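You operate a simulated robot arm through the tools that you are given. There is no shell and no other tool.

You are at the controls of a simulated robot arm. One attempt, no reset.

## Task
Clamp the small motor in the green vice and brush the dirt off it.
Fine: use the blue wire brush and put it back; then wind the vice open and stand the motor on the turntable again. Set down upright: small motor, blue wire brush. What is to be rubbed or washed off counts as gone when no trace of it is left.
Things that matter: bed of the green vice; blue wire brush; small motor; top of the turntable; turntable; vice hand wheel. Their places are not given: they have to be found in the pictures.

The check looks at the end state, three seconds after you hand in, the way a careful person would. Anything else that was tipped, shoved, dropped, spilled or broken makes it a failure.

## Robot
A 6-joint arm with a two-finger parallel gripper, fixed in place. Base frame: the origin is on the floor under the middle of its stand, x ahead of it, y to its left, z up; the work surface is at about z = 82. Lengths are in cm, angles in degrees, forces in N, time in s.
With the tool pointing down near the work surface it reaches from about 24 to 64 cm from the base axis. Its first joint turns from -66.0 to 66.0 degrees. Payload 2.7 kg.
The tool frame sits at the grasp point between the pads (the TCP): z along the fingers, y along the line on which they close. The tips reach 2.3 cm beyond it. The gripper opens to 9.4 cm. The fingers are 3.8 cm wide and 1 cm thick; the gripper's body (5.4 by 9.6 cm) begins 3.9 cm behind the TCP.
Orientation is told as [roll, pitch, yaw] about the base's x, y, z axes, in that order, counted from this pose: with the fingers straight down and closing along the base's y, the tool's x points along the base's -x, its y along +y and its z along -z.

## Interface
- The arm moves only by the tool send_rows. Its argument "targets" is a list of rows, each a list of 7 numbers: the shift along the tool's x, y, z in units of 200 mm (1.0 is 200 mm), then the turn, a rotation vector about the tool's x, y, z in units of 45 degrees (1.0 is 45 degrees), then the opening, from 0 (shut) to 1 (fully open). In form: [[tx, ty, tz, rx, ry, rz, fingers], ...]. A call has 1 to 20 rows; each row is the pose to reach, as a shift and turn from the pose commanded when the call began, along the tool's axes at that moment. A call with a number of a shift or a turn outside -1 to 1 is refused whole. Rows are played at 5 a second. More than 5 cm and 8.6 degrees between two rows, or a gripper value outside its range, and nothing of the call is played. Where a pose cannot be reached the arm comes as near as it can. A force on the tool above 40 N (or 10 N above the force at the start of the call, whichever is more), or a blocked arm, ends the call early, and 0.2 s more pass. The fingers move at their own pace (about 4.5 cm/s each) and stop on an object; they squeeze with about 34 N. The grip force told is the motor's: it shows also when the fingers shut on nothing. Time passes only in rows, and 0.2 s behind the last, so rows that repeat a pose let the fingers close. It gives the time, the measured TCP pose, the force on the tool (base axes), the opening and the grip force at its end, in the units of the frame above (readings bear some noise), with the torque about the TCP (base axes, N m) and any sound that the robot's microphone picked up.
- Cameras (640 x 400 px; columns grow to the right, rows downward): "scene" is fixed at [7.29, -42.3, 142.36]; the picture's right is [0.83, -0.56, 0.00], its down [-0.22, -0.33, -0.92] and it looks along [0.52, 0.76, -0.40] (base axes); focal length 357 px, centre (320, 200). "wrist" rides on the gripper at [8.6, 1.6, -7.5] in the tool frame; the picture's right is [-0.18, 0.98, 0.00], its down [-0.58, -0.11, -0.81] and it looks along [-0.79, -0.15, 0.59] (tool axes); focal length 243 px, centre (320, 200).
- capture(camera): a new picture of that camera. The clock stands still meanwhile.
- measure_at(camera, pixels): there is no depth. For up to 12 entries [column, row, z] of the newest picture of that camera ("zoom" is the newest enlarged one), the place [x, y] in the base frame at which the ray of that pixel passes the height z, good to about 0.2 cm. The clock stands still meanwhile.
- close_up(camera, box): a new picture of the part [left, top, right, bottom] of that camera's present view, enlarged. The clock stands still meanwhile.
- close_job(): hands the job in; it is judged then, once.

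Open the gripper and draw the arm clear of the work before you hand the job in, unless the task says otherwise.

The tools are called after "Emit:" by a JSON object that holds its "api" and its "payload". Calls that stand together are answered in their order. send_rows: Moves the arm, as the interface text tells. Its arguments: {"type":"object","properties":{"targets":{"type":"array"}},"required":["targets"]} The other tools are called the same way: capture (camera) takes a picture; measure_at (camera, pixels) gives the place at which the rays of pixels pass given heights; close_up (camera, box) takes an enlarged picture of a part of a camera's view; close_job () hands the job in.

At the start:

```text
time: 0.0
tool_pos: [38.41, 27.69, 117.0]
tool_rot: [0.2, 0.0, 0.1]
contact_force: [0.1, 0.4, 0.0]
torque: [0.02, -0.03, 0.01]
gripper_width: 9.38
grasp_force: 0.1
```

scene: 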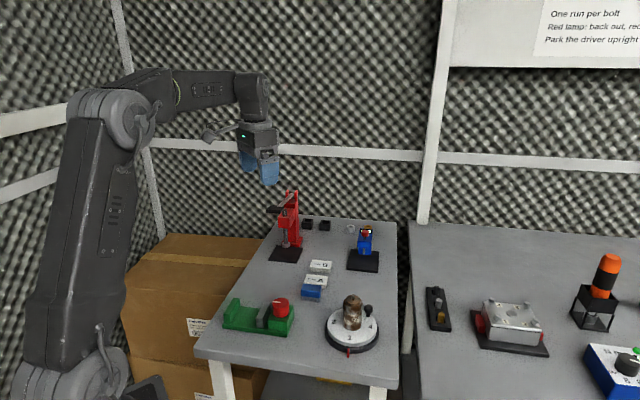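
wrist: 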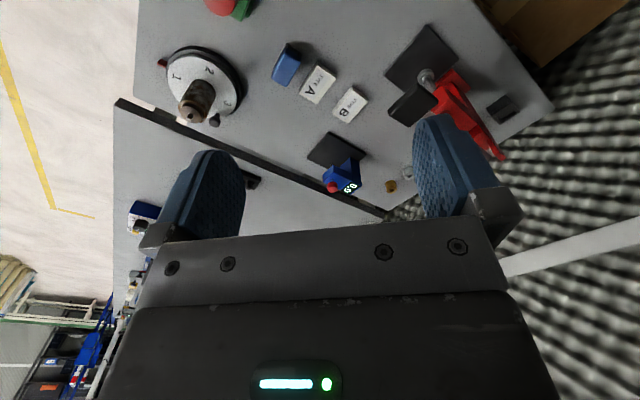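

The scene picture shows the green vice near (258,316), the turntable with the motor near (352,320), a blue block near (312,290). I take enlarged pictures to see the details.

Emit:
{"api": "close_up", "payload": {"camera": "scene", "box": [190, 240, 400, 372]}}

Emit:
{"api": "close_up", "payload": {"camera": "wrist", "box": [120, 0, 440, 200]}}

Emit:
{"api": "close_up", "payload": {"camera": "scene", "box": [400, 230, 640, 400]}}

```text
3.03 times, centred on (295, 306) of scene
```

zoom: 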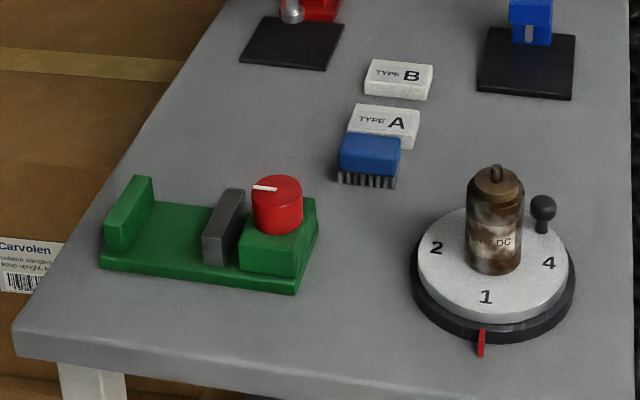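

```text
2.00 times, centred on (280, 100) of wrist
```

zoom: 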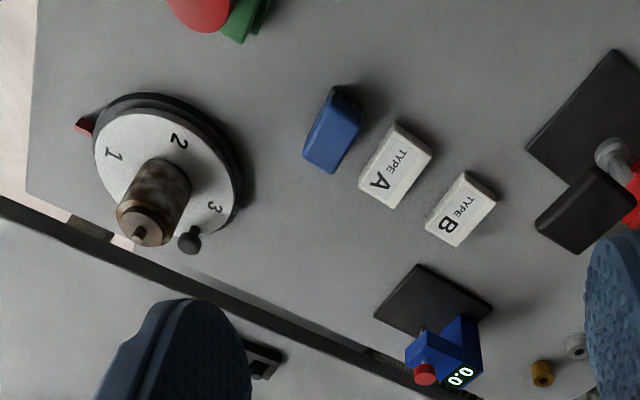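

```text
2.35 times, centred on (520, 315) of scene
```

zoom: 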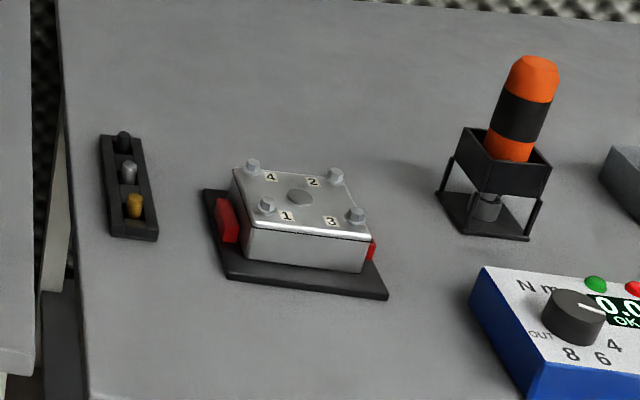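

The motor (brown, at (495,225) of the first zoom) stands on the turntable, the brush lies bristles down at (368,160), the vice has a red knob at (277,205). I re-take the zoom of that region to measure places.

Emit:
{"api": "close_up", "payload": {"camera": "scene", "box": [210, 270, 330, 345]}}

Emit:
{"api": "measure_at", "payload": {"camera": "scene", "pixels": [[223, 328, 82], [286, 337, 82], [295, 315, 82], [302, 301, 82], [321, 302, 82], [303, 285, 85], [321, 287, 85], [352, 345, 82], [328, 330, 82], [379, 330, 82], [349, 357, 82]]}}

```text
5.33 times, centred on (270, 308) of scene
```

zoom: 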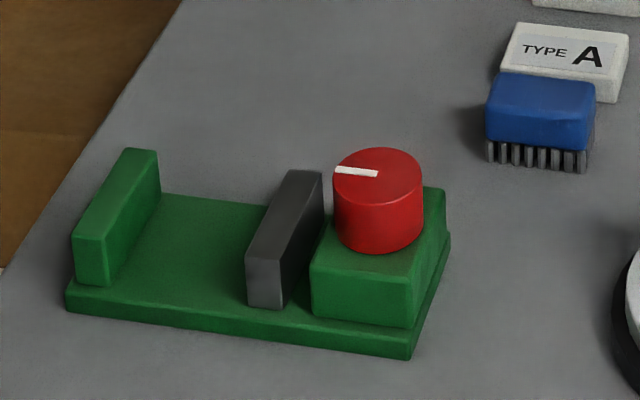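

```text
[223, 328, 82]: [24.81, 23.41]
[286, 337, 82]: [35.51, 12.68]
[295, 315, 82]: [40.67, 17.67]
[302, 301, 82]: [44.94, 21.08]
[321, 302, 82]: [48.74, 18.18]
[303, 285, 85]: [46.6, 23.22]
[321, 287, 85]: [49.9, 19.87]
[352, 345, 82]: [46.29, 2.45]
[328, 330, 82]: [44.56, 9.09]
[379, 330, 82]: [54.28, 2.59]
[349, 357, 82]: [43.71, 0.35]
```

The vice axis runs about along (0.7,-0.7). I measure its features from the zoom more exactly.

Emit:
{"api": "measure_at", "payload": {"camera": "zoom", "pixels": [[66, 308, 82], [410, 360, 82], [450, 240, 83], [68, 290, 83.2], [412, 342, 83.2], [108, 285, 83.2], [247, 303, 83.2], [283, 310, 83.2], [313, 315, 83.2], [163, 193, 83.2]]}}

Emit:
{"api": "measure_at", "payload": {"camera": "zoom", "pixels": [[105, 238, 87], [75, 236, 87], [128, 148, 87], [160, 152, 87], [247, 258, 87], [283, 262, 87], [290, 170, 87], [322, 172, 87], [377, 182, 91], [334, 160, 91], [423, 170, 91]]}}

Emit:
{"api": "measure_at", "payload": {"camera": "zoom", "pixels": [[487, 162, 82], [580, 173, 82], [594, 148, 82], [485, 138, 83.5], [588, 150, 83.5], [596, 125, 83.5], [487, 100, 86], [592, 106, 86], [596, 85, 86], [502, 73, 86]]}}

```text
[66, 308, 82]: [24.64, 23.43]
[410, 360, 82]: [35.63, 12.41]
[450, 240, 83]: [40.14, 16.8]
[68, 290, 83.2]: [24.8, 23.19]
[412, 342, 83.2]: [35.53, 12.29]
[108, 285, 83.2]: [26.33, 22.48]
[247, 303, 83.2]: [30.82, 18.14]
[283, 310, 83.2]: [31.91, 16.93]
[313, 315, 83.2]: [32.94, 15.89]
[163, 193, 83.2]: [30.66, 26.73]
```

```text
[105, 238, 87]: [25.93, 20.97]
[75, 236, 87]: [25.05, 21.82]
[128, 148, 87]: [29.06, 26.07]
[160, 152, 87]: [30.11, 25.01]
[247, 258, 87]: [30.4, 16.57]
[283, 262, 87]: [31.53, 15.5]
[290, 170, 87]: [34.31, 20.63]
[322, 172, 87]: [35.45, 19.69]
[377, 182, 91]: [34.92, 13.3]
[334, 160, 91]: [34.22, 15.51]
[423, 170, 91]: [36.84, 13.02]
```

```text
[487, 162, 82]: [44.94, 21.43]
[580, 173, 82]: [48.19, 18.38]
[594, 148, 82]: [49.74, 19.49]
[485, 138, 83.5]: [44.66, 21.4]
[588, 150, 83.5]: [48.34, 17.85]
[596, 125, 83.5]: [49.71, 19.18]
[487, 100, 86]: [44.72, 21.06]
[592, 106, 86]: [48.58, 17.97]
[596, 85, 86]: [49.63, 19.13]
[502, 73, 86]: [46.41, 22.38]
```

The vice gap is about 6.2 cm, centred near (30.5,22.3). Now a close look at the motor on the turntable at (352,318).

Emit:
{"api": "close_up", "payload": {"camera": "scene", "box": [312, 285, 392, 365]}}

```text
5.00 times, centred on (352, 325) of scene
```

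zoom: 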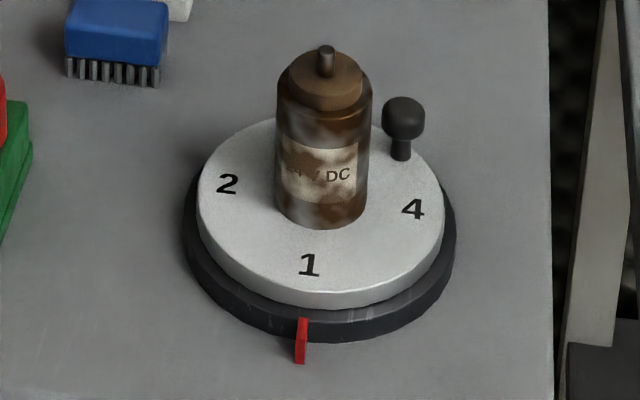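

I measure the turntable rim and the motor's outline at several heights.

Emit:
{"api": "measure_at", "payload": {"camera": "zoom", "pixels": [[197, 200, 84], [443, 205, 84], [310, 308, 84], [300, 364, 82], [274, 205, 84], [366, 208, 84], [322, 229, 84], [276, 100, 90], [372, 95, 90], [325, 50, 92], [403, 158, 84], [403, 100, 87]]}}

Emit:
{"api": "measure_at", "payload": {"camera": "zoom", "pixels": [[197, 200, 85], [443, 205, 85], [310, 308, 85], [310, 290, 85], [305, 342, 82], [274, 205, 85], [366, 208, 85], [322, 229, 85], [319, 110, 90], [319, 110, 91], [325, 75, 91], [325, 75, 92]]}}

```text
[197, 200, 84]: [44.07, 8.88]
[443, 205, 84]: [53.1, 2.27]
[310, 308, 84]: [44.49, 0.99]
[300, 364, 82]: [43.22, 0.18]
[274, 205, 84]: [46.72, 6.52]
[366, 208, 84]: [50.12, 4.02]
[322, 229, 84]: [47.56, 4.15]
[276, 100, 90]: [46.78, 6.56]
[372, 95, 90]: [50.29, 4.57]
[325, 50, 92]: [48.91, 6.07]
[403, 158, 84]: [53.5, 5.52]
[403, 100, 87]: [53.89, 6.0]
```

```text
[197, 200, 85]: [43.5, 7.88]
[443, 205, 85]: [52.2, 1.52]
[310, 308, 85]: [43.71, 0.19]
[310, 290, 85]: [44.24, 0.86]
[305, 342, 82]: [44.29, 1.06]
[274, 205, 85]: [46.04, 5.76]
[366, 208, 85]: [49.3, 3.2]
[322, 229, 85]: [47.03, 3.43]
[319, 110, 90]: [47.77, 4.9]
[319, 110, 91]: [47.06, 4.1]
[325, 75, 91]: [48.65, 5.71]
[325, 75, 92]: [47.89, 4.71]
```

The motor's axis is near (48.7,5.6) with a diameter of about 4.2 cm. I move the arm down to around (36,8,98) so the wrist camera looks at the motor and brush.

Emit:
{"api": "send_rows", "payload": {"targets": [[0.015, -0.123, 0.119, 0, 0, 0, 1], [0.03, -0.246, 0.238, 0, 0, 0, 1], [0.045, -0.369, 0.356, 0, 0, 0, 1], [0.06, -0.492, 0.475, 0, 0, 0, 1], [0.075, -0.616, 0.594, 0, 0, 0, 1], [0.09, -0.739, 0.713, 0, 0, 0, 1], [0.105, -0.862, 0.831, 0, 0, 0, 1], [0.12, -0.985, 0.95, 0, 0, 0, 1]]}}

Emit:
{"api": "capture", "payload": {"camera": "wrist"}}

Emit:
{"api": "capture", "payload": {"camera": "scene"}}

```text
time: 1.8
tool_pos: [36.18, 7.77, 98.02]
tool_rot: [0.2, -0.1, 0.1]
contact_force: [0.4, 0.1, 0.9]
torque: [-0.02, -0.02, -0.01]
gripper_width: 9.4
grasp_force: 0.2
```

```text
taken
```

wrist: 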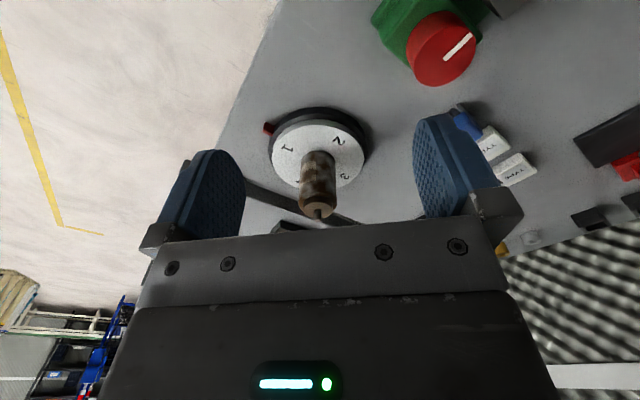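

```text
taken
```

scene: 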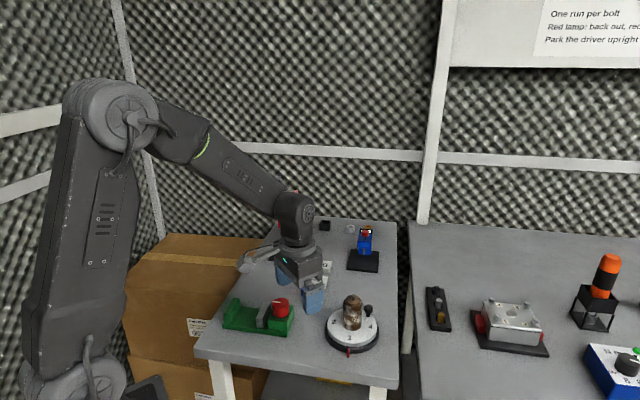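

The wrist picture (upside down) shows the motor at (318,180), the turntable with numbers, and the vice knob at (440,48). I zoom in on the motor and measure.

Emit:
{"api": "close_up", "payload": {"camera": "wrist", "box": [250, 95, 390, 235]}}

```text
2.86 times, centred on (320, 165) of wrist
```

zoom: 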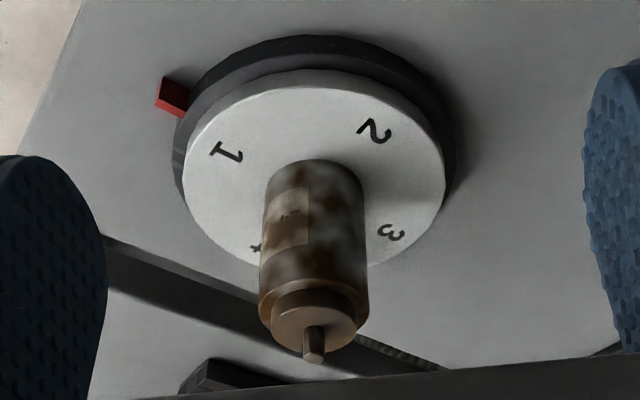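

I measure the disc and motor points in this zoom.

Emit:
{"api": "measure_at", "payload": {"camera": "zoom", "pixels": [[183, 165, 84], [445, 190, 84], [310, 84, 84], [183, 165, 84.5], [445, 190, 84.5], [310, 84, 84.5], [312, 159, 84], [266, 180, 84], [362, 180, 84], [314, 357, 92], [314, 340, 91]]}}

Emit:
{"api": "measure_at", "payload": {"camera": "zoom", "pixels": [[312, 159, 84.5], [266, 180, 84.5], [362, 180, 84.5], [260, 290, 90], [366, 302, 90], [272, 320, 90], [314, 350, 91], [314, 350, 92], [314, 357, 91], [314, 357, 93]]}}

```text
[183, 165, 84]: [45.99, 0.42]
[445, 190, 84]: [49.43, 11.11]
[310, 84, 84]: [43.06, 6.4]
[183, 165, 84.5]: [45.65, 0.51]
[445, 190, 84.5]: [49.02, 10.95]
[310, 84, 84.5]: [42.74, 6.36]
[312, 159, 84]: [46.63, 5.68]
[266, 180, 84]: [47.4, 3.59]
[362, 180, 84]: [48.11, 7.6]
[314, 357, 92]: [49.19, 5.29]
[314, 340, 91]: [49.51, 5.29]
```

```text
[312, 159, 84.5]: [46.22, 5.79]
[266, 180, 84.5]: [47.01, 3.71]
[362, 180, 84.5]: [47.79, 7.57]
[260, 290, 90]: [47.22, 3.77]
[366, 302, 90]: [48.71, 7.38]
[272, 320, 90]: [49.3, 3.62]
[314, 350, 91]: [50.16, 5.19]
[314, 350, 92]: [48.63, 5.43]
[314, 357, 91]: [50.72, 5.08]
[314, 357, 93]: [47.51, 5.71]
```

The motor axis comes out at about (48.5,5.5), body diameter ≈4.1, shaft top at z≈92.5, disc top ≈84.2. Next I shift in +y to (34,21,98) to view the brush and vice with the wrist camera.

Emit:
{"api": "send_rows", "payload": {"targets": [[0.02, 0.17, 0, 0, 0, 0, 1], [0.04, 0.34, 0, 0, 0, 0, 1], [0.06, 0.5, 0, 0, 0, 0, 1], [0.1, 0.65, 0, 0, 0, 0, 1], [0.1, 0.65, 0, 0, 0, 0, 1]]}}

Emit:
{"api": "capture", "payload": {"camera": "wrist"}}

Emit:
{"api": "close_up", "payload": {"camera": "wrist", "box": [230, 70, 420, 190]}}

```text
time: 3.0
tool_pos: [34.21, 20.68, 97.88]
tool_rot: [0.2, 0.0, 0.1]
contact_force: [0.3, 0.1, 0.3]
torque: [-0.01, -0.03, -0.03]
gripper_width: 9.4
grasp_force: 0.0
```

```text
taken
```

wrist: 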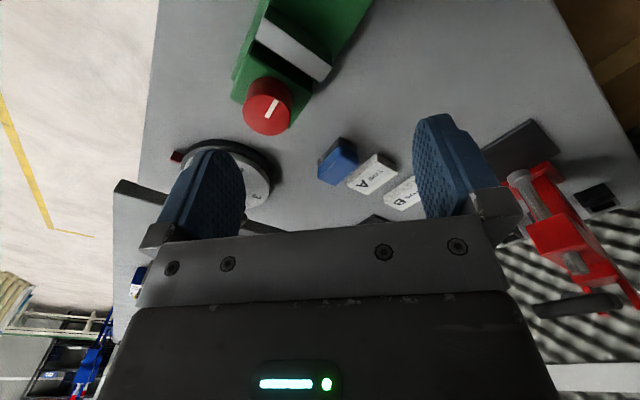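

```text
3.33 times, centred on (325, 130) of wrist
```

zoom: 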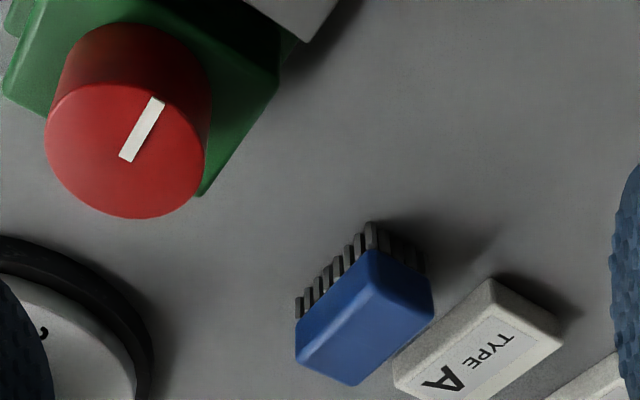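

I measure the brush (body corners about (297,320),(370,250),(432,300),(357,385) in this zoom), the neighbouring block A, and the knob.

Emit:
{"api": "measure_at", "payload": {"camera": "zoom", "pixels": [[300, 314, 82], [372, 222, 82], [425, 272, 82], [297, 325, 83.5], [370, 250, 83.5], [431, 298, 83.5], [297, 356, 86], [372, 290, 86], [434, 318, 86], [357, 385, 86]]}}

Emit:
{"api": "measure_at", "payload": {"camera": "zoom", "pixels": [[392, 358, 82], [487, 278, 82], [394, 378, 83.5], [490, 300, 83.5], [128, 150, 89], [45, 143, 89], [206, 143, 89], [140, 218, 89], [128, 150, 90], [128, 83, 90]]}}

```text
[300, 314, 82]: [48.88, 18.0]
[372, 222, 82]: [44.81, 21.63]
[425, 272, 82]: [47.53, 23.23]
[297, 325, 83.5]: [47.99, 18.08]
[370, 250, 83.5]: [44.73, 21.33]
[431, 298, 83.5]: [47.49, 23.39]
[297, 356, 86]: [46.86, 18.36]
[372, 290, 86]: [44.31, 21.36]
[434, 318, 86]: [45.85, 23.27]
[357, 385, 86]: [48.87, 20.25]
```

```text
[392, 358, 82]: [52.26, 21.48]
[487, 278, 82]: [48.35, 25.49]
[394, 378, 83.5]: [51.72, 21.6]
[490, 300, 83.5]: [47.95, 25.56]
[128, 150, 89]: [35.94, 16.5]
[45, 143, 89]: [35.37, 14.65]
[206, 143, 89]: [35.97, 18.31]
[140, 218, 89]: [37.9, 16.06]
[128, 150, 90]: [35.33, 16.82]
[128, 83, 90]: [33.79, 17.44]
```

Brush centre ≈ (47.3,20.5), long axis 45° along (0.71,-0.70), about 4.8×2.45 cm, top z≈85.6; block A is ~3 cm behind it. I now go above the motor at (48.5,5.5) at z≈98.

Emit:
{"api": "send_rows", "payload": {"targets": [[-0.12, -0.127, 0, 0, 0, 0, 1], [-0.24, -0.254, 0, 0, 0, 0, 1], [-0.36, -0.381, 0, 0, 0, 0, 1], [-0.48, -0.508, 0, 0, 0, 0, 1], [-0.6, -0.635, 0, 0, 0, 0, 1], [-0.715, -0.76, 0, 0, 0, 0, 1], [-0.715, -0.76, 0, 0, 0, 0, 1]]}}

Emit:
{"api": "capture", "payload": {"camera": "wrist"}}

Emit:
{"api": "close_up", "payload": {"camera": "scene", "box": [300, 240, 410, 360]}}

```text
time: 4.6
tool_pos: [48.31, 5.6, 98.08]
tool_rot: [0.1, 0.0, 0.1]
contact_force: [-0.3, -0.3, 0.0]
torque: [-0.02, 0.03, -0.01]
gripper_width: 9.4
grasp_force: 0.1
```

```text
taken
```

wrist: 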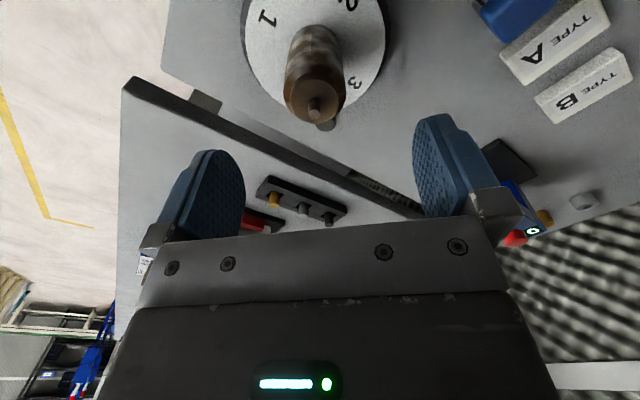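

```text
3.33 times, centred on (355, 300) of scene
```

zoom: 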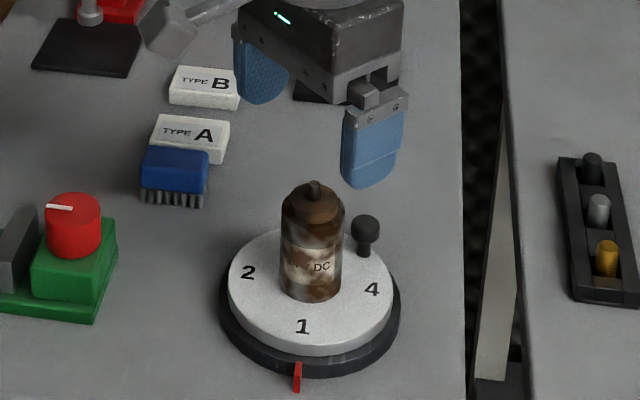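

I check the motor's shaft at (315,106) in the wrist picture against the TCP.

Emit:
{"api": "measure_at", "payload": {"camera": "wrist", "pixels": [[315, 108, 92.5], [315, 108, 92], [286, 88, 90.3], [346, 86, 90.3], [316, 55, 90.3], [312, 25, 84.2], [290, 50, 84.2], [341, 48, 84.2]]}}

```text
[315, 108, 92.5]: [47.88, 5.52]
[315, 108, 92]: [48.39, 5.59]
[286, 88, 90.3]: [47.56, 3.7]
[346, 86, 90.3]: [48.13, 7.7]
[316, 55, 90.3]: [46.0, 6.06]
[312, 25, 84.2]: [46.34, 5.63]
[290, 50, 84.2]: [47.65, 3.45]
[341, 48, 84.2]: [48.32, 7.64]
```

The motor axis (48.4,5.6) matches the TCP. I lower to z≈89.7 with the fingers open, then close.

Emit:
{"api": "send_rows", "payload": {"targets": [[-0.005, 0, 0.1, 0, 0, 0, 1], [-0.005, 0, 0.2, 0, 0, 0, 1], [-0.005, 0, 0.3, 0, 0, 0, 1], [-0.005, 0, 0.38, 0, 0, 0, 1], [-0.005, 0, 0.418, 0, 0, 0, 1], [-0.005, 0, 0.418, 0, 0, 0, 1]]}}

Emit:
{"api": "close_up", "payload": {"camera": "scene", "box": [300, 240, 410, 360]}}

Emit:
{"api": "capture", "payload": {"camera": "wrist"}}

```text
time: 6.0
tool_pos: [48.48, 5.99, 89.71]
tool_rot: [0.1, 0.1, 0.1]
contact_force: [-0.2, 0.0, -0.3]
torque: [0.0, 0.01, 0.02]
gripper_width: 9.39
grasp_force: 0.1
```

```text
3.33 times, centred on (355, 300) of scene
```

zoom: 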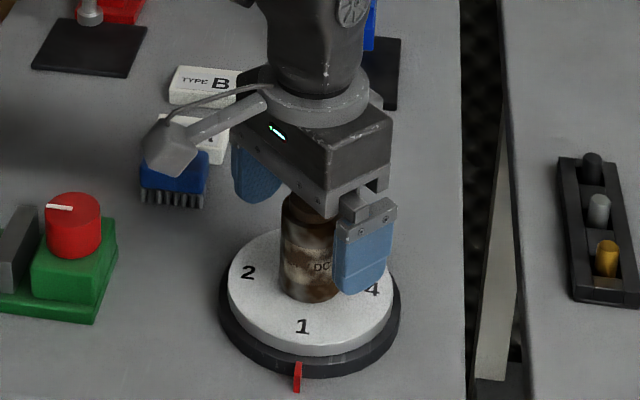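

```text
taken
```

wrist: 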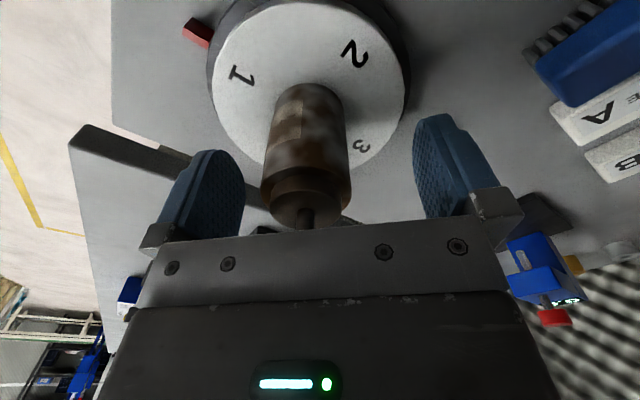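

The motor appears a little left of the mid line between the fingers (motor at columns 261–350, fingers at 243 and 413). I measure its edges to centre before closing.

Emit:
{"api": "measure_at", "payload": {"camera": "wrist", "pixels": [[262, 170, 90.3], [350, 170, 90.3], [272, 120, 86], [345, 120, 86], [307, 85, 84.2], [306, 215, 92], [320, 181, 89.7]]}}

```text
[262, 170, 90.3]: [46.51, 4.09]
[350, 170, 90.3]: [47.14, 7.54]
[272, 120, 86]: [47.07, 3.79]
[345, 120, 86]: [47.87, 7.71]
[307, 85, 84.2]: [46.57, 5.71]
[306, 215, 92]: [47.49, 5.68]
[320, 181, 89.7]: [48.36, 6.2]
```

TCP y reads ≈6.0–6.2 while the motor axis is at y≈5.6. I shift by −0.4 cm in y and look again.

Emit:
{"api": "send_rows", "payload": {"targets": [[0, -0.01, 0, 0, 0, 0, 1], [0, -0.022, 0, 0, 0, 0, 1], [0, -0.022, 0, 0, 0, 0, 1]]}}

Emit:
{"api": "capture", "payload": {"camera": "wrist"}}

Emit:
{"api": "measure_at", "payload": {"camera": "wrist", "pixels": [[320, 181, 89.7]]}}

```text
time: 6.8
tool_pos: [48.49, 5.42, 89.69]
tool_rot: [0.1, 0.0, 0.1]
contact_force: [-0.2, -0.8, -0.1]
torque: [0.01, 0.0, -0.05]
gripper_width: 9.4
grasp_force: 0.1
```

```text
taken
```

wrist: 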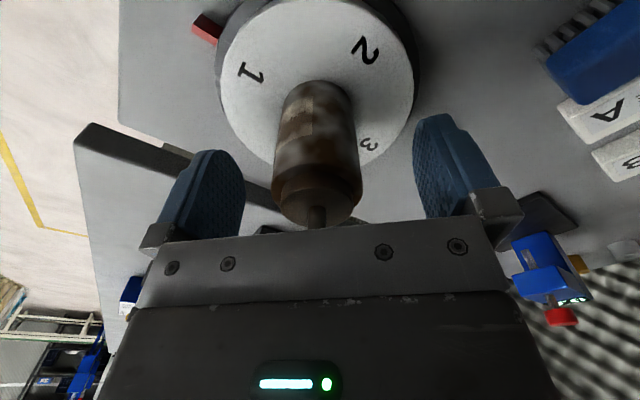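

```text
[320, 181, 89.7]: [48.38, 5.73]
```

Now centred (motor columns 270–362). I close the fingers on the motor.

Emit:
{"api": "send_rows", "payload": {"targets": [[0, 0, 0, 0, 0, 0, 0.6], [0, 0, 0, 0, 0, 0, 0.5], [0, 0, 0, 0, 0, 0, 0.3], [0, 0, 0, 0, 0, 0, 0.3], [0, 0, 0, 0, 0, 0, 0.3], [0, 0, 0, 0, 0, 0, 0.3]]}}

Emit:
{"api": "close_up", "payload": {"camera": "scene", "box": [300, 240, 410, 360]}}

```text
time: 8.2
tool_pos: [48.46, 5.32, 89.66]
tool_rot: [0.1, 0.0, 0.0]
contact_force: [0.0, -1.7, 1.8]
torque: [-0.17, -0.01, -0.03]
gripper_width: 4.14
grasp_force: 34.3
```

```text
3.33 times, centred on (355, 300) of scene
```

zoom: 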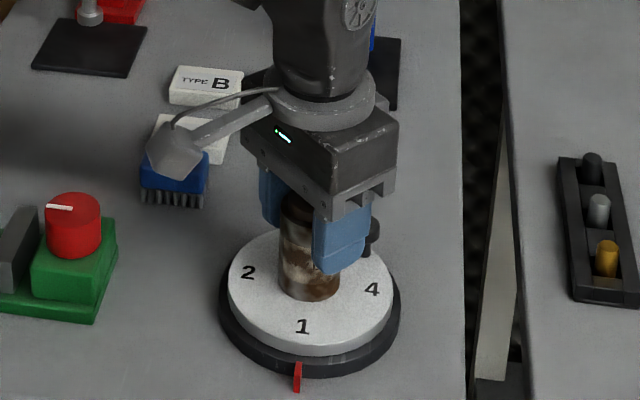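

Gripped at 4.14 cm, 34 N. I lift it 10 cm, slowly.

Emit:
{"api": "send_rows", "payload": {"targets": [[0, 0, -0.03, 0, 0, 0, 0.3], [0, 0, -0.1, 0, 0, 0, 0.3], [0, 0, -0.2, 0, 0, 0, 0.3], [0, 0, -0.3, 0, 0, 0, 0.3], [0, 0, -0.4, 0, 0, 0, 0.3], [0, 0, -0.5, 0, 0, 0, 0.3], [0, 0, -0.5, 0, 0, 0, 0.3]]}}

Emit:
{"api": "close_up", "payload": {"camera": "scene", "box": [310, 230, 400, 300]}}

Emit:
{"api": "capture", "payload": {"camera": "wrist"}}

```text
time: 9.8
tool_pos: [48.65, 5.43, 99.69]
tool_rot: [0.1, -0.1, 0.1]
contact_force: [-0.1, -0.2, -2.6]
torque: [-0.02, 0.0, 0.0]
gripper_width: 4.16
grasp_force: 34.0
```

```text
5.71 times, centred on (355, 265) of scene
```

zoom: 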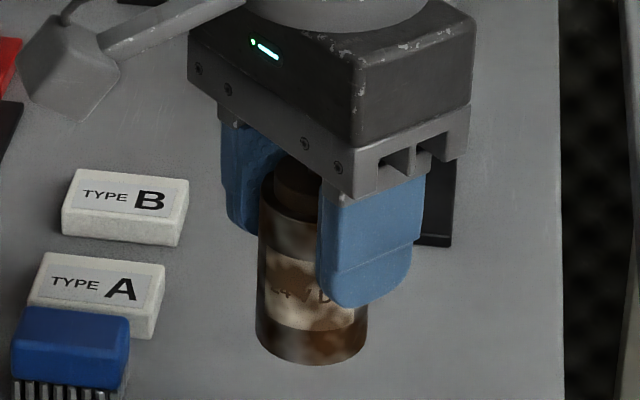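

```text
taken
```

wrist: 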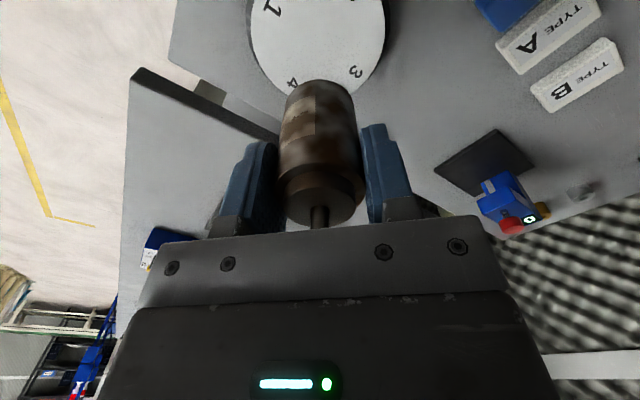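

Lifted cleanly (about 2.6 N). I turn the tool 45° about its axis (rz=+1) so the closing line lies across the vice axis, and view the motor from the scene camera.

Emit:
{"api": "send_rows", "payload": {"targets": [[0, 0, 0, 0, 0, 0.167, 0.3], [0, 0, 0, 0, 0, 0.333, 0.3], [0, 0, 0, 0, 0, 0.5, 0.3], [0, 0, 0, 0, 0, 0.667, 0.3], [0, 0, 0, 0, 0, 0.833, 0.3], [0, 0, 0, 0, 0, 1.0, 0.3], [0, 0, 0, 0, 0, 1.0, 0.3]]}}

Emit:
{"api": "close_up", "payload": {"camera": "scene", "box": [310, 230, 400, 300]}}

Emit:
{"api": "capture", "payload": {"camera": "wrist"}}

```text
time: 11.4
tool_pos: [48.32, 5.42, 99.68]
tool_rot: [0.1, 0.2, -44.9]
contact_force: [-0.5, -0.2, -3.1]
torque: [-0.02, 0.01, -0.04]
gripper_width: 4.15
grasp_force: 34.4
```

```text
5.71 times, centred on (355, 265) of scene
```

zoom: 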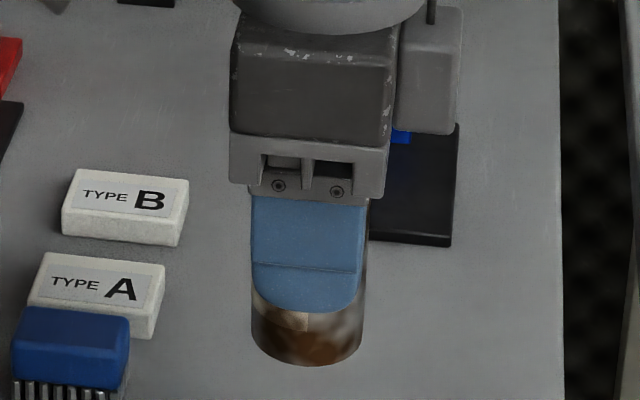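

```text
taken
```

wrist: 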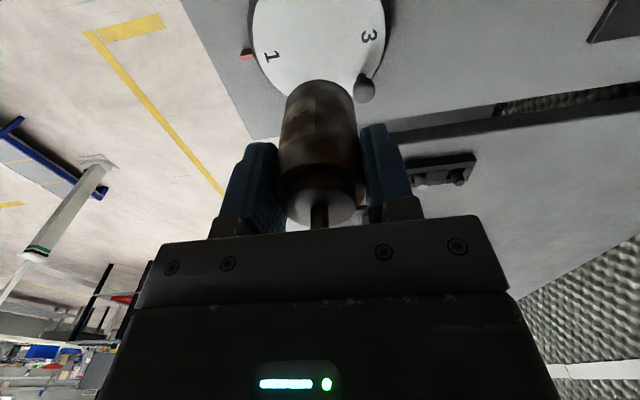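

The dirt is blotched all round the motor. I carry it over the vice: first half of the way along tool x.

Emit:
{"api": "send_rows", "payload": {"targets": [[0.1, 0, 0, 0, 0, 0, 0.3], [0.26, 0, 0, 0, 0, 0, 0.3], [0.43, -0.01, 0, 0, 0, 0, 0.3], [0.6, -0.02, 0, 0, 0, 0, 0.3], [0.77, -0.025, 0, 0, 0, 0, 0.3], [0.9, -0.03, 0, 0, 0, 0, 0.3], [0.97, -0.03, 0, 0, 0, 0, 0.3], [0.97, -0.03, 0, 0, 0, 0, 0.3]]}}

Emit:
{"api": "capture", "payload": {"camera": "wrist"}}

Emit:
{"api": "close_up", "payload": {"camera": "scene", "box": [200, 230, 330, 350]}}

```text
time: 13.2
tool_pos: [34.39, 18.56, 99.52]
tool_rot: [0.1, 0.1, -44.9]
contact_force: [0.1, -0.8, -3.1]
torque: [-0.01, 0.0, 0.01]
gripper_width: 4.16
grasp_force: 33.6
```

```text
taken
```

wrist: 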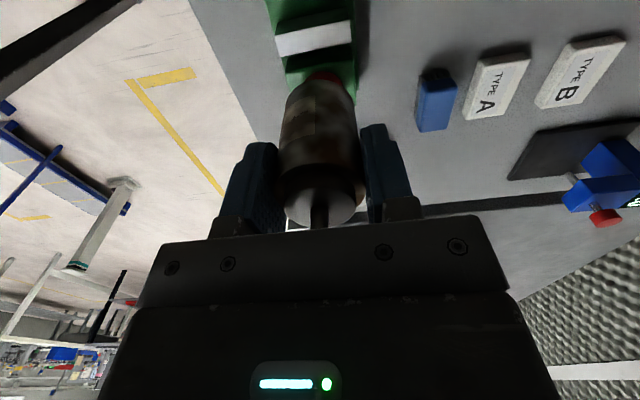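

```text
3.33 times, centred on (265, 290) of scene
```

zoom: 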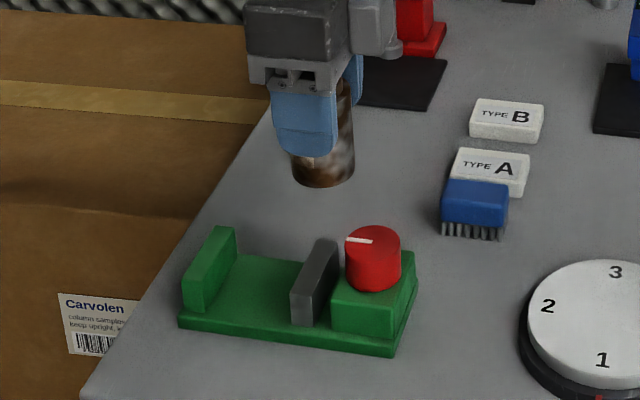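

I measure the vice jaw and block corners in this wrist picture to fix the vice centre line.

Emit:
{"api": "close_up", "payload": {"camera": "wrist", "box": [240, 0, 400, 100]}}

Emit:
{"api": "measure_at", "payload": {"camera": "wrist", "pixels": [[275, 37, 83], [351, 22, 83], [278, 57, 85.7], [353, 43, 85.7], [264, 0, 83], [369, 0, 83], [285, 70, 85.3], [355, 55, 85.3]]}}

```text
4.00 times, centred on (320, 50) of wrist
```

zoom: 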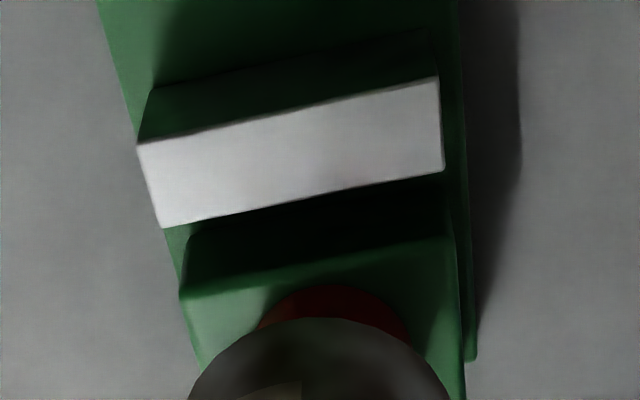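

```text
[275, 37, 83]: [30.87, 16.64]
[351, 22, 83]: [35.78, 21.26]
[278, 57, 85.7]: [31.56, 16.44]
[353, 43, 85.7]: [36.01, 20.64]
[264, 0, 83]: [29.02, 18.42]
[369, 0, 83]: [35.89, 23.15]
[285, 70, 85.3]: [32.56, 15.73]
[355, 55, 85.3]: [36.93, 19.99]
```

I measure the jaw top edges from this zoom at z=85.7, and the fixed jaw later when in view.

Emit:
{"api": "measure_at", "payload": {"camera": "zoom", "pixels": [[137, 143, 85.7], [437, 78, 85.7], [163, 227, 85.7], [443, 172, 85.7], [152, 90, 83], [430, 30, 83], [100, 10, 83], [458, 10, 83], [180, 295, 85.3], [455, 238, 85.3], [475, 360, 83], [465, 362, 83]]}}

```text
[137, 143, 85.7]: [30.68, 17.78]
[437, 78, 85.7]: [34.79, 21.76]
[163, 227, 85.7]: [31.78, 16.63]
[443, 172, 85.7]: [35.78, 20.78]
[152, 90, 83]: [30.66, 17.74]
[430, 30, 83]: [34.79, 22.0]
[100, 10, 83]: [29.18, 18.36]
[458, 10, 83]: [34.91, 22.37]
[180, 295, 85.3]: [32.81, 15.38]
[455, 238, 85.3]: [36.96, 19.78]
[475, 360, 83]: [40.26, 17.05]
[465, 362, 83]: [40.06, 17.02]
```

Movable jaw inner face at s≈9.13, jaw top z=85.7, bed 83.0, centre line t≈37.15. I move over the gap to about (30.0,22.5) and lower to z≈94, then look from the scene camera.

Emit:
{"api": "send_rows", "payload": {"targets": [[0.1, -0.005, 0, 0, 0, 0, 0.3], [0.2, -0.01, 0, 0, 0, 0, 0.3], [0.287, -0.014, 0, 0, 0, 0, 0.3], [0.287, -0.014, 0.1, 0, 0, 0, 0.3], [0.287, -0.014, 0.2, 0, 0, 0, 0.3], [0.287, -0.014, 0.28, 0, 0, 0, 0.3], [0.287, -0.014, 0.28, 0, 0, 0, 0.3]]}}

Emit:
{"api": "close_up", "payload": {"camera": "scene", "box": [210, 260, 310, 345]}}

Emit:
{"api": "capture", "payload": {"camera": "wrist"}}

```text
time: 14.8
tool_pos: [29.91, 22.26, 93.95]
tool_rot: [0.1, 0.1, -44.9]
contact_force: [-0.5, 0.2, -3.8]
torque: [0.0, -0.01, 0.02]
gripper_width: 4.16
grasp_force: 34.3
```

```text
4.71 times, centred on (260, 302) of scene
```

zoom: 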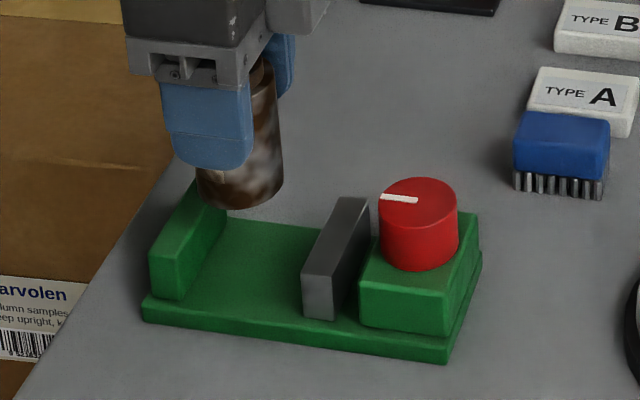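

```text
taken
```

wrist: 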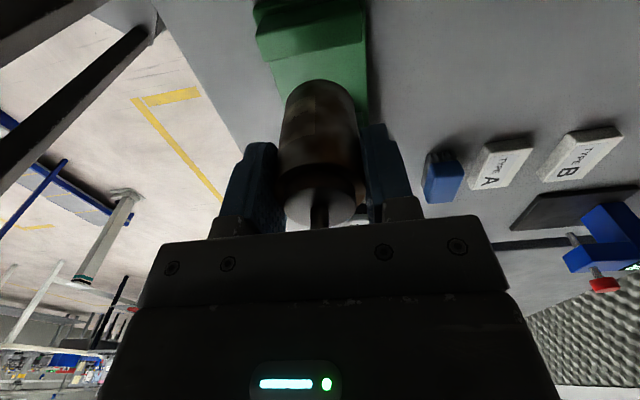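

The fixed jaw is visible at the top of the wrist picture (255–365, rows 0–60). I zoom in and measure it, plus the motor base in the scene zoom.

Emit:
{"api": "close_up", "payload": {"camera": "wrist", "box": [240, 0, 400, 100]}}

Emit:
{"api": "measure_at", "payload": {"camera": "zoom", "pixels": [[65, 150, 85.7], [480, 55, 85.7], [120, 255, 85.7], [490, 165, 85.7], [70, 40, 83], [100, 10, 83], [65, 150, 83], [480, 160, 83]]}}

```text
4.00 times, centred on (320, 50) of wrist
```

zoom: 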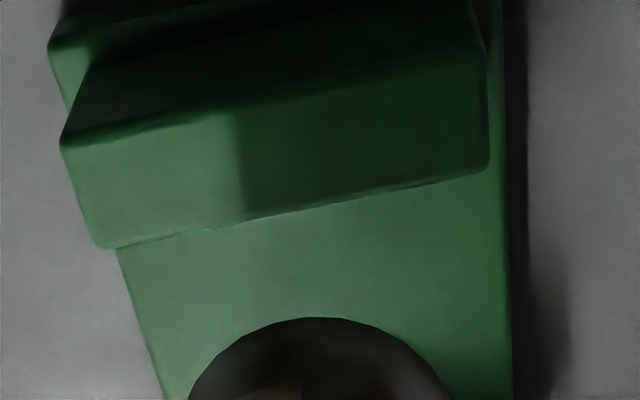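

```text
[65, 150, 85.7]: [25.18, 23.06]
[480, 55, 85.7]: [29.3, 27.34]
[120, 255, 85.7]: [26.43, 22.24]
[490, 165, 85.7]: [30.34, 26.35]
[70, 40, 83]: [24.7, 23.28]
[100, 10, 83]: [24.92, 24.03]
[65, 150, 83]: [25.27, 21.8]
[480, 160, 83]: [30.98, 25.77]
```

Fixed jaw inner face at s≈2.75; the motor at s≈5.3 would leave ~0.5 cm. I nudge 0.2 cm toward the fixed jaw and lower the motor to just over the bed.

Emit:
{"api": "send_rows", "payload": {"targets": [[0.01, 0.005, 0.05, 0, 0, 0, 0.3], [0.01, 0.005, 0.12, 0, 0, 0, 0.3], [0.01, 0.005, 0.19, 0, 0, 0, 0.3], [0.01, 0.005, 0.24, 0, 0, 0, 0.3], [0.01, 0.005, 0.265, 0, 0, 0, 0.3], [0.01, 0.005, 0.265, 0, 0, 0, 0.3]]}}

Emit:
{"api": "close_up", "payload": {"camera": "scene", "box": [210, 260, 310, 345]}}

```text
time: 15.6
tool_pos: [30.1, 22.86, 90.86]
tool_rot: [0.6, 0.0, -44.8]
contact_force: [-2.2, -1.6, 7.3]
torque: [-0.04, 0.34, 0.07]
gripper_width: 4.13
grasp_force: 34.7
stopped in row 4: the force on the tool passed its limit at 74 N (the readings are from after the stop); the commanded pose is now the measured one
```

```text
4.71 times, centred on (260, 302) of scene
```

zoom: 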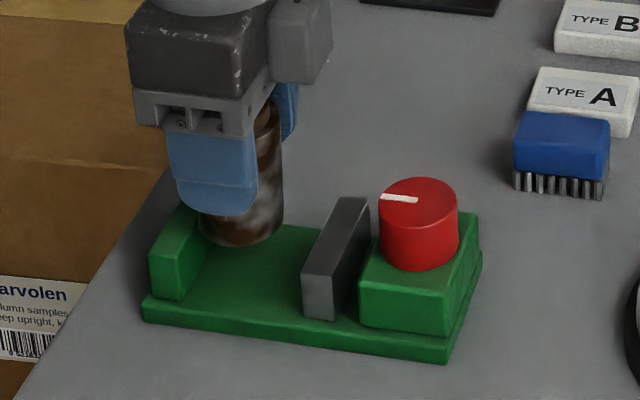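

The force limit tripped at z≈90.9, so the motor's bottom (≈85.4) probably met the fixed jaw's top edge near (205,225). I zoom in closely to check.

Emit:
{"api": "close_up", "payload": {"camera": "scene", "box": [235, 285, 285, 330]}}

Emit:
{"api": "capture", "payload": {"camera": "wrist"}}

```text
8.89 times, centred on (260, 308) of scene
```

zoom: 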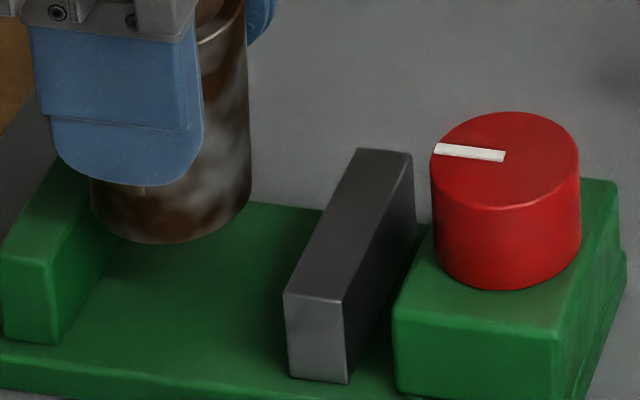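

```text
taken
```

wrist: 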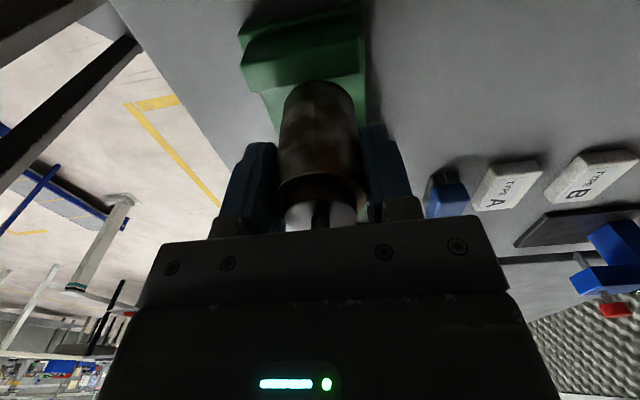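

I measure the fixed jaw's front top corner (52,260), bottom inner corner (52,345) and the motor's bottom outline in this zoom.

Emit:
{"api": "measure_at", "payload": {"camera": "zoom", "pixels": [[52, 260, 85.7], [52, 343, 83], [284, 295, 85.7], [290, 376, 83], [92, 200, 85.5], [251, 190, 85.5], [170, 244, 85.5], [355, 150, 85.7], [410, 153, 85.7]]}}

Emit:
{"api": "close_up", "payload": {"camera": "wrist", "box": [220, 0, 400, 112]}}

```text
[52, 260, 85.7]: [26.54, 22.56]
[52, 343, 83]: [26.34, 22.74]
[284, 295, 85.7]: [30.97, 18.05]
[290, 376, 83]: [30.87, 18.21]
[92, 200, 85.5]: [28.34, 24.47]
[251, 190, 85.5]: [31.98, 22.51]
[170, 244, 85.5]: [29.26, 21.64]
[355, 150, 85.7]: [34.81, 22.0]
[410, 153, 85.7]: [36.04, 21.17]
```

```text
3.56 times, centred on (310, 56) of wrist
```

zoom: 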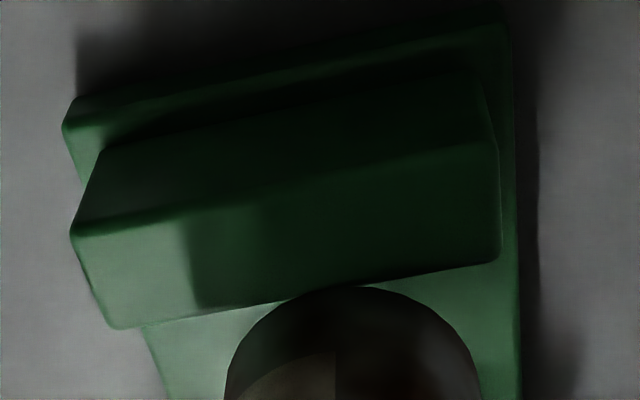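

The motor sits ≈0.3 cm off the TCP toward the fixed jaw and rests on the jaw's edge (s≈2.8). I lift 1 cm first, then shift 0.5 cm away from that jaw.

Emit:
{"api": "send_rows", "payload": {"targets": [[0, 0, -0.03, 0, 0, 0, 0.3], [0, 0, -0.06, 0, 0, 0, 0.3], [-0.012, 0, -0.06, 0, 0, 0, 0.3], [-0.025, 0, -0.06, 0, 0, 0, 0.3], [-0.025, 0, -0.06, 0, 0, 0, 0.3]]}}

Emit:
{"api": "close_up", "payload": {"camera": "scene", "box": [225, 270, 295, 330]}}

Emit:
{"api": "close_up", "payload": {"camera": "wrist", "box": [220, 0, 400, 112]}}

```text
time: 16.8
tool_pos: [30.37, 22.36, 92.14]
tool_rot: [0.6, -0.1, -44.8]
contact_force: [-0.5, -0.1, -2.3]
torque: [0.02, 0.0, -0.01]
gripper_width: 4.13
grasp_force: 34.1
```

```text
6.67 times, centred on (260, 300) of scene
```

zoom: 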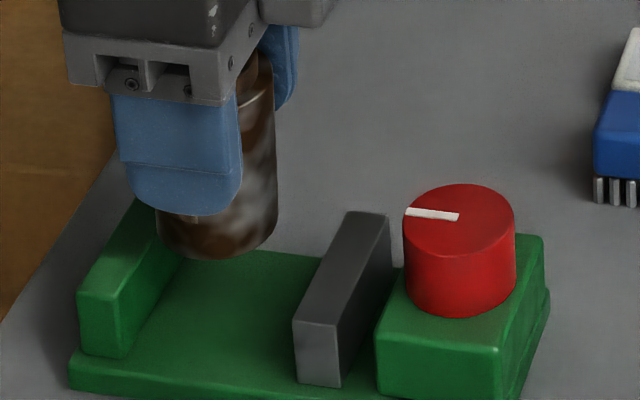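

```text
3.56 times, centred on (310, 56) of wrist
```

zoom: 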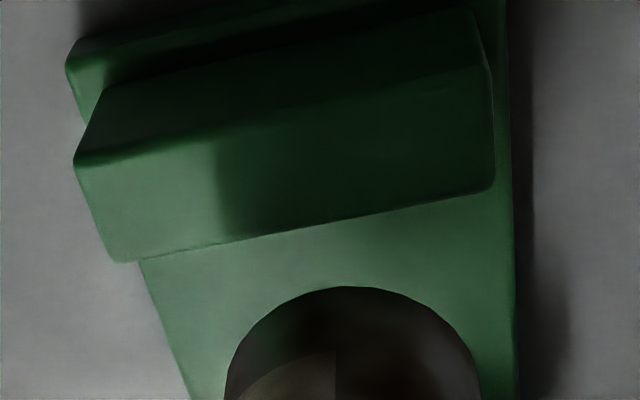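

Now clear of the jaw. I correct the 0.6° tilt and lower in decreasing steps to z≈88.7.

Emit:
{"api": "send_rows", "payload": {"targets": [[0, 0, 0.03, 0.0094, -0.0094, 0, 0.3], [0, 0, 0.08, 0.0094, -0.0094, 0, 0.3], [0, 0, 0.12, 0.0094, -0.0094, 0, 0.3], [0, 0, 0.15, 0.0094, -0.0094, 0, 0.3], [0, 0, 0.165, 0.0094, -0.0094, 0, 0.3], [0, 0, 0.17, 0.0094, -0.0094, 0, 0.3], [0, 0, 0.17, 0.0094, -0.0094, 0, 0.3]]}}

Emit:
{"api": "close_up", "payload": {"camera": "scene", "box": [225, 270, 295, 330]}}

```text
time: 18.4
tool_pos: [30.46, 22.53, 88.76]
tool_rot: [0.1, -0.4, -44.7]
contact_force: [0.3, -0.4, -3.2]
torque: [-0.01, -0.03, -0.03]
gripper_width: 4.15
grasp_force: 34.0
```

```text
6.67 times, centred on (260, 300) of scene
```

zoom: 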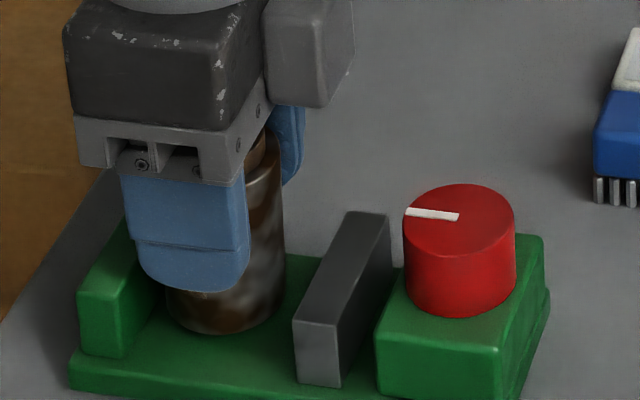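

The motor is between the jaws with free space on both sides. I lower in 1 mm steps, 3 at a time, watching the force.

Emit:
{"api": "send_rows", "payload": {"targets": [[0, 0, 0.005, 0, 0, 0, 0.3], [0, 0, 0.01, 0, 0, 0, 0.3], [0, 0, 0.015, 0, 0, 0, 0.3]]}}

```text
time: 19.2
tool_pos: [30.47, 22.5, 88.52]
tool_rot: [0.1, -0.3, -44.8]
contact_force: [0.1, 0.7, -3.6]
torque: [0.02, 0.02, 0.01]
gripper_width: 4.14
grasp_force: 33.8
```

No contact yet (−3.6 N is the weight). I go on lowering in 1 mm steps.

Emit:
{"api": "send_rows", "payload": {"targets": [[0, 0, 0.005, 0, 0, 0, 0.3], [0, 0, 0.01, 0, 0, 0, 0.3]]}}

```text
time: 19.8
tool_pos: [30.54, 22.44, 88.33]
tool_rot: [0.2, -0.3, -44.8]
contact_force: [-1.5, -1.1, 1.3]
torque: [-0.12, -0.01, -0.05]
gripper_width: 4.16
grasp_force: 34.2
```

Force rose from −3.6 to +1.3 N: the motor stands on the bed. I open the fingers partly (to ~6 cm).

Emit:
{"api": "send_rows", "payload": {"targets": [[0, 0, 0.001, 0, 0, 0, 0.46], [0, 0, 0.001, 0, 0, 0, 0.5], [0, 0, 0.001, 0, 0, 0, 0.6], [0, 0, 0.001, 0, 0, 0, 0.65], [0, 0, 0.001, 0, 0, 0, 0.65]]}}

Emit:
{"api": "close_up", "payload": {"camera": "scene", "box": [225, 270, 295, 330]}}

```text
time: 21.0
tool_pos: [30.54, 22.42, 88.23]
tool_rot: [0.2, -0.4, -44.8]
contact_force: [0.1, -0.5, 0.0]
torque: [0.01, 0.02, -0.03]
gripper_width: 6.12
grasp_force: 0.0
```

```text
6.67 times, centred on (260, 300) of scene
```

zoom: 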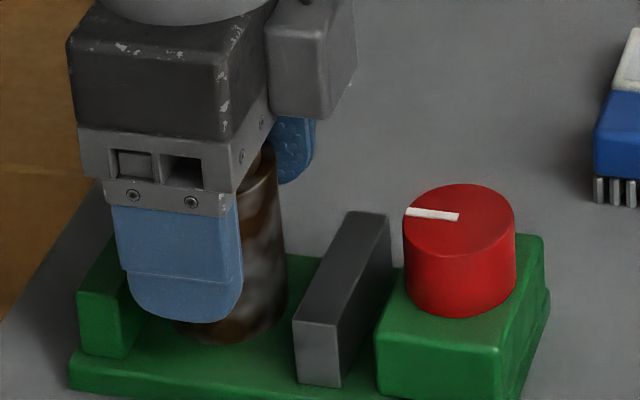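

Released. I raise the gripper straight up by 12 cm.

Emit:
{"api": "send_rows", "payload": {"targets": [[0, 0, -0.05, 0, 0, 0, 0.65], [0, 0, -0.15, 0, 0, 0, 0.65], [0, 0, -0.27, 0, 0, 0, 0.65], [0, 0, -0.39, 0, 0, 0, 0.65], [0, 0, -0.5, 0, 0, 0, 0.8], [0, 0, -0.6, 0, 0, 0, 1], [0, 0, -0.6, 0, 0, 0, 1]]}}

Emit:
{"api": "close_up", "payload": {"camera": "scene", "box": [215, 260, 305, 340]}}

Emit:
{"api": "capture", "payload": {"camera": "wrist"}}

```text
time: 22.6
tool_pos: [30.36, 22.22, 100.14]
tool_rot: [0.1, -0.5, -44.8]
contact_force: [0.3, 0.3, 0.3]
torque: [0.02, -0.01, 0.01]
gripper_width: 9.38
grasp_force: 0.0
```

```text
5.00 times, centred on (260, 300) of scene
```

zoom: 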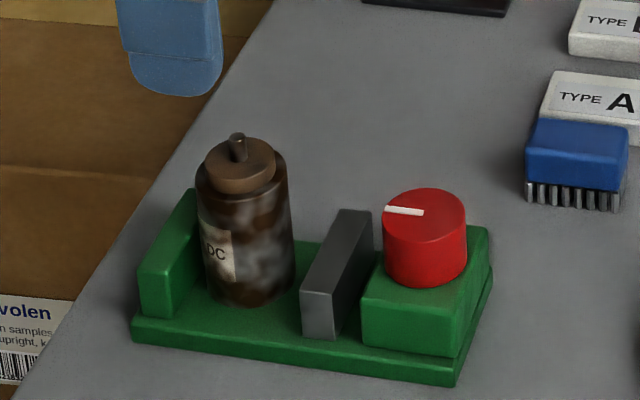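

```text
taken
```

wrist: 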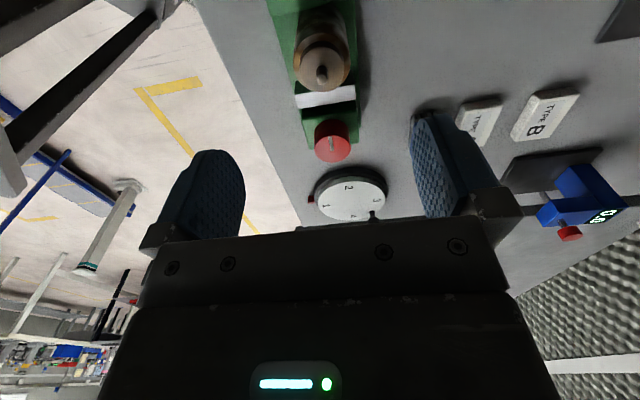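

The motor stands free in the vice. Now I measure the knob: in the scene zoom its top disc spans (383–466, 188–232); in the wrist picture the top is at (331,147).

Emit:
{"api": "measure_at", "payload": {"camera": "zoom", "pixels": [[424, 210, 88], [424, 210, 89], [383, 212, 88], [466, 212, 88], [424, 287, 85.5], [424, 287, 86], [362, 297, 85.5], [455, 385, 82], [455, 310, 85.5]]}}

Emit:
{"api": "close_up", "payload": {"camera": "wrist", "box": [280, 80, 380, 180]}}

```text
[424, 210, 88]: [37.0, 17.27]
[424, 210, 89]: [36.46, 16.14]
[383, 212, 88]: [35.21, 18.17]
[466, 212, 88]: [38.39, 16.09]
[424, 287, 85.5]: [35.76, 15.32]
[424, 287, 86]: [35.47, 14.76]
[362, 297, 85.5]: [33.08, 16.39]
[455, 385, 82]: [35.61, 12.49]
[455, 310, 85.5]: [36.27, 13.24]
```

```text
4.00 times, centred on (330, 130) of wrist
```

zoom: 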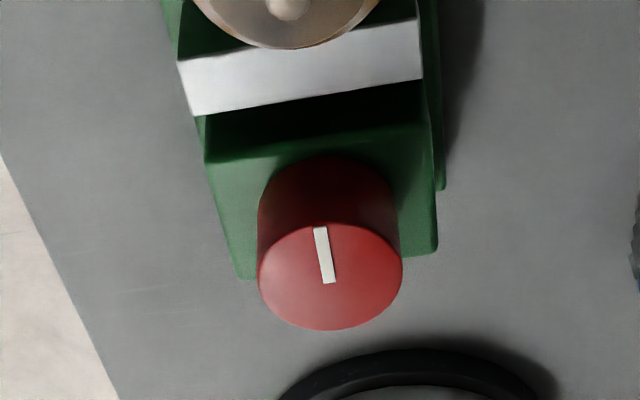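

The knob's top centre is at (330,276) in this zoom, mark pointing toward the motor side. I triangulate its height.

Emit:
{"api": "measure_at", "payload": {"camera": "zoom", "pixels": [[330, 276, 88], [330, 276, 89], [330, 276, 90], [258, 275, 88.5], [403, 270, 88.5], [330, 330, 88.5], [328, 156, 85.5], [205, 160, 85.5], [425, 120, 85.5], [240, 280, 85.5], [437, 250, 85.5]]}}

```text
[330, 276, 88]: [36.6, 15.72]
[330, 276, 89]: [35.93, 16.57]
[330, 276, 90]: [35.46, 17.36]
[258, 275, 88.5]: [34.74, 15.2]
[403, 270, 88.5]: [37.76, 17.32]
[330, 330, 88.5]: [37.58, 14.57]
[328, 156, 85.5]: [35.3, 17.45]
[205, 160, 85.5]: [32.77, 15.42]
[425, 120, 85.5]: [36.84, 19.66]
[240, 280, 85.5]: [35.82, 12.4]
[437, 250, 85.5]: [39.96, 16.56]
```

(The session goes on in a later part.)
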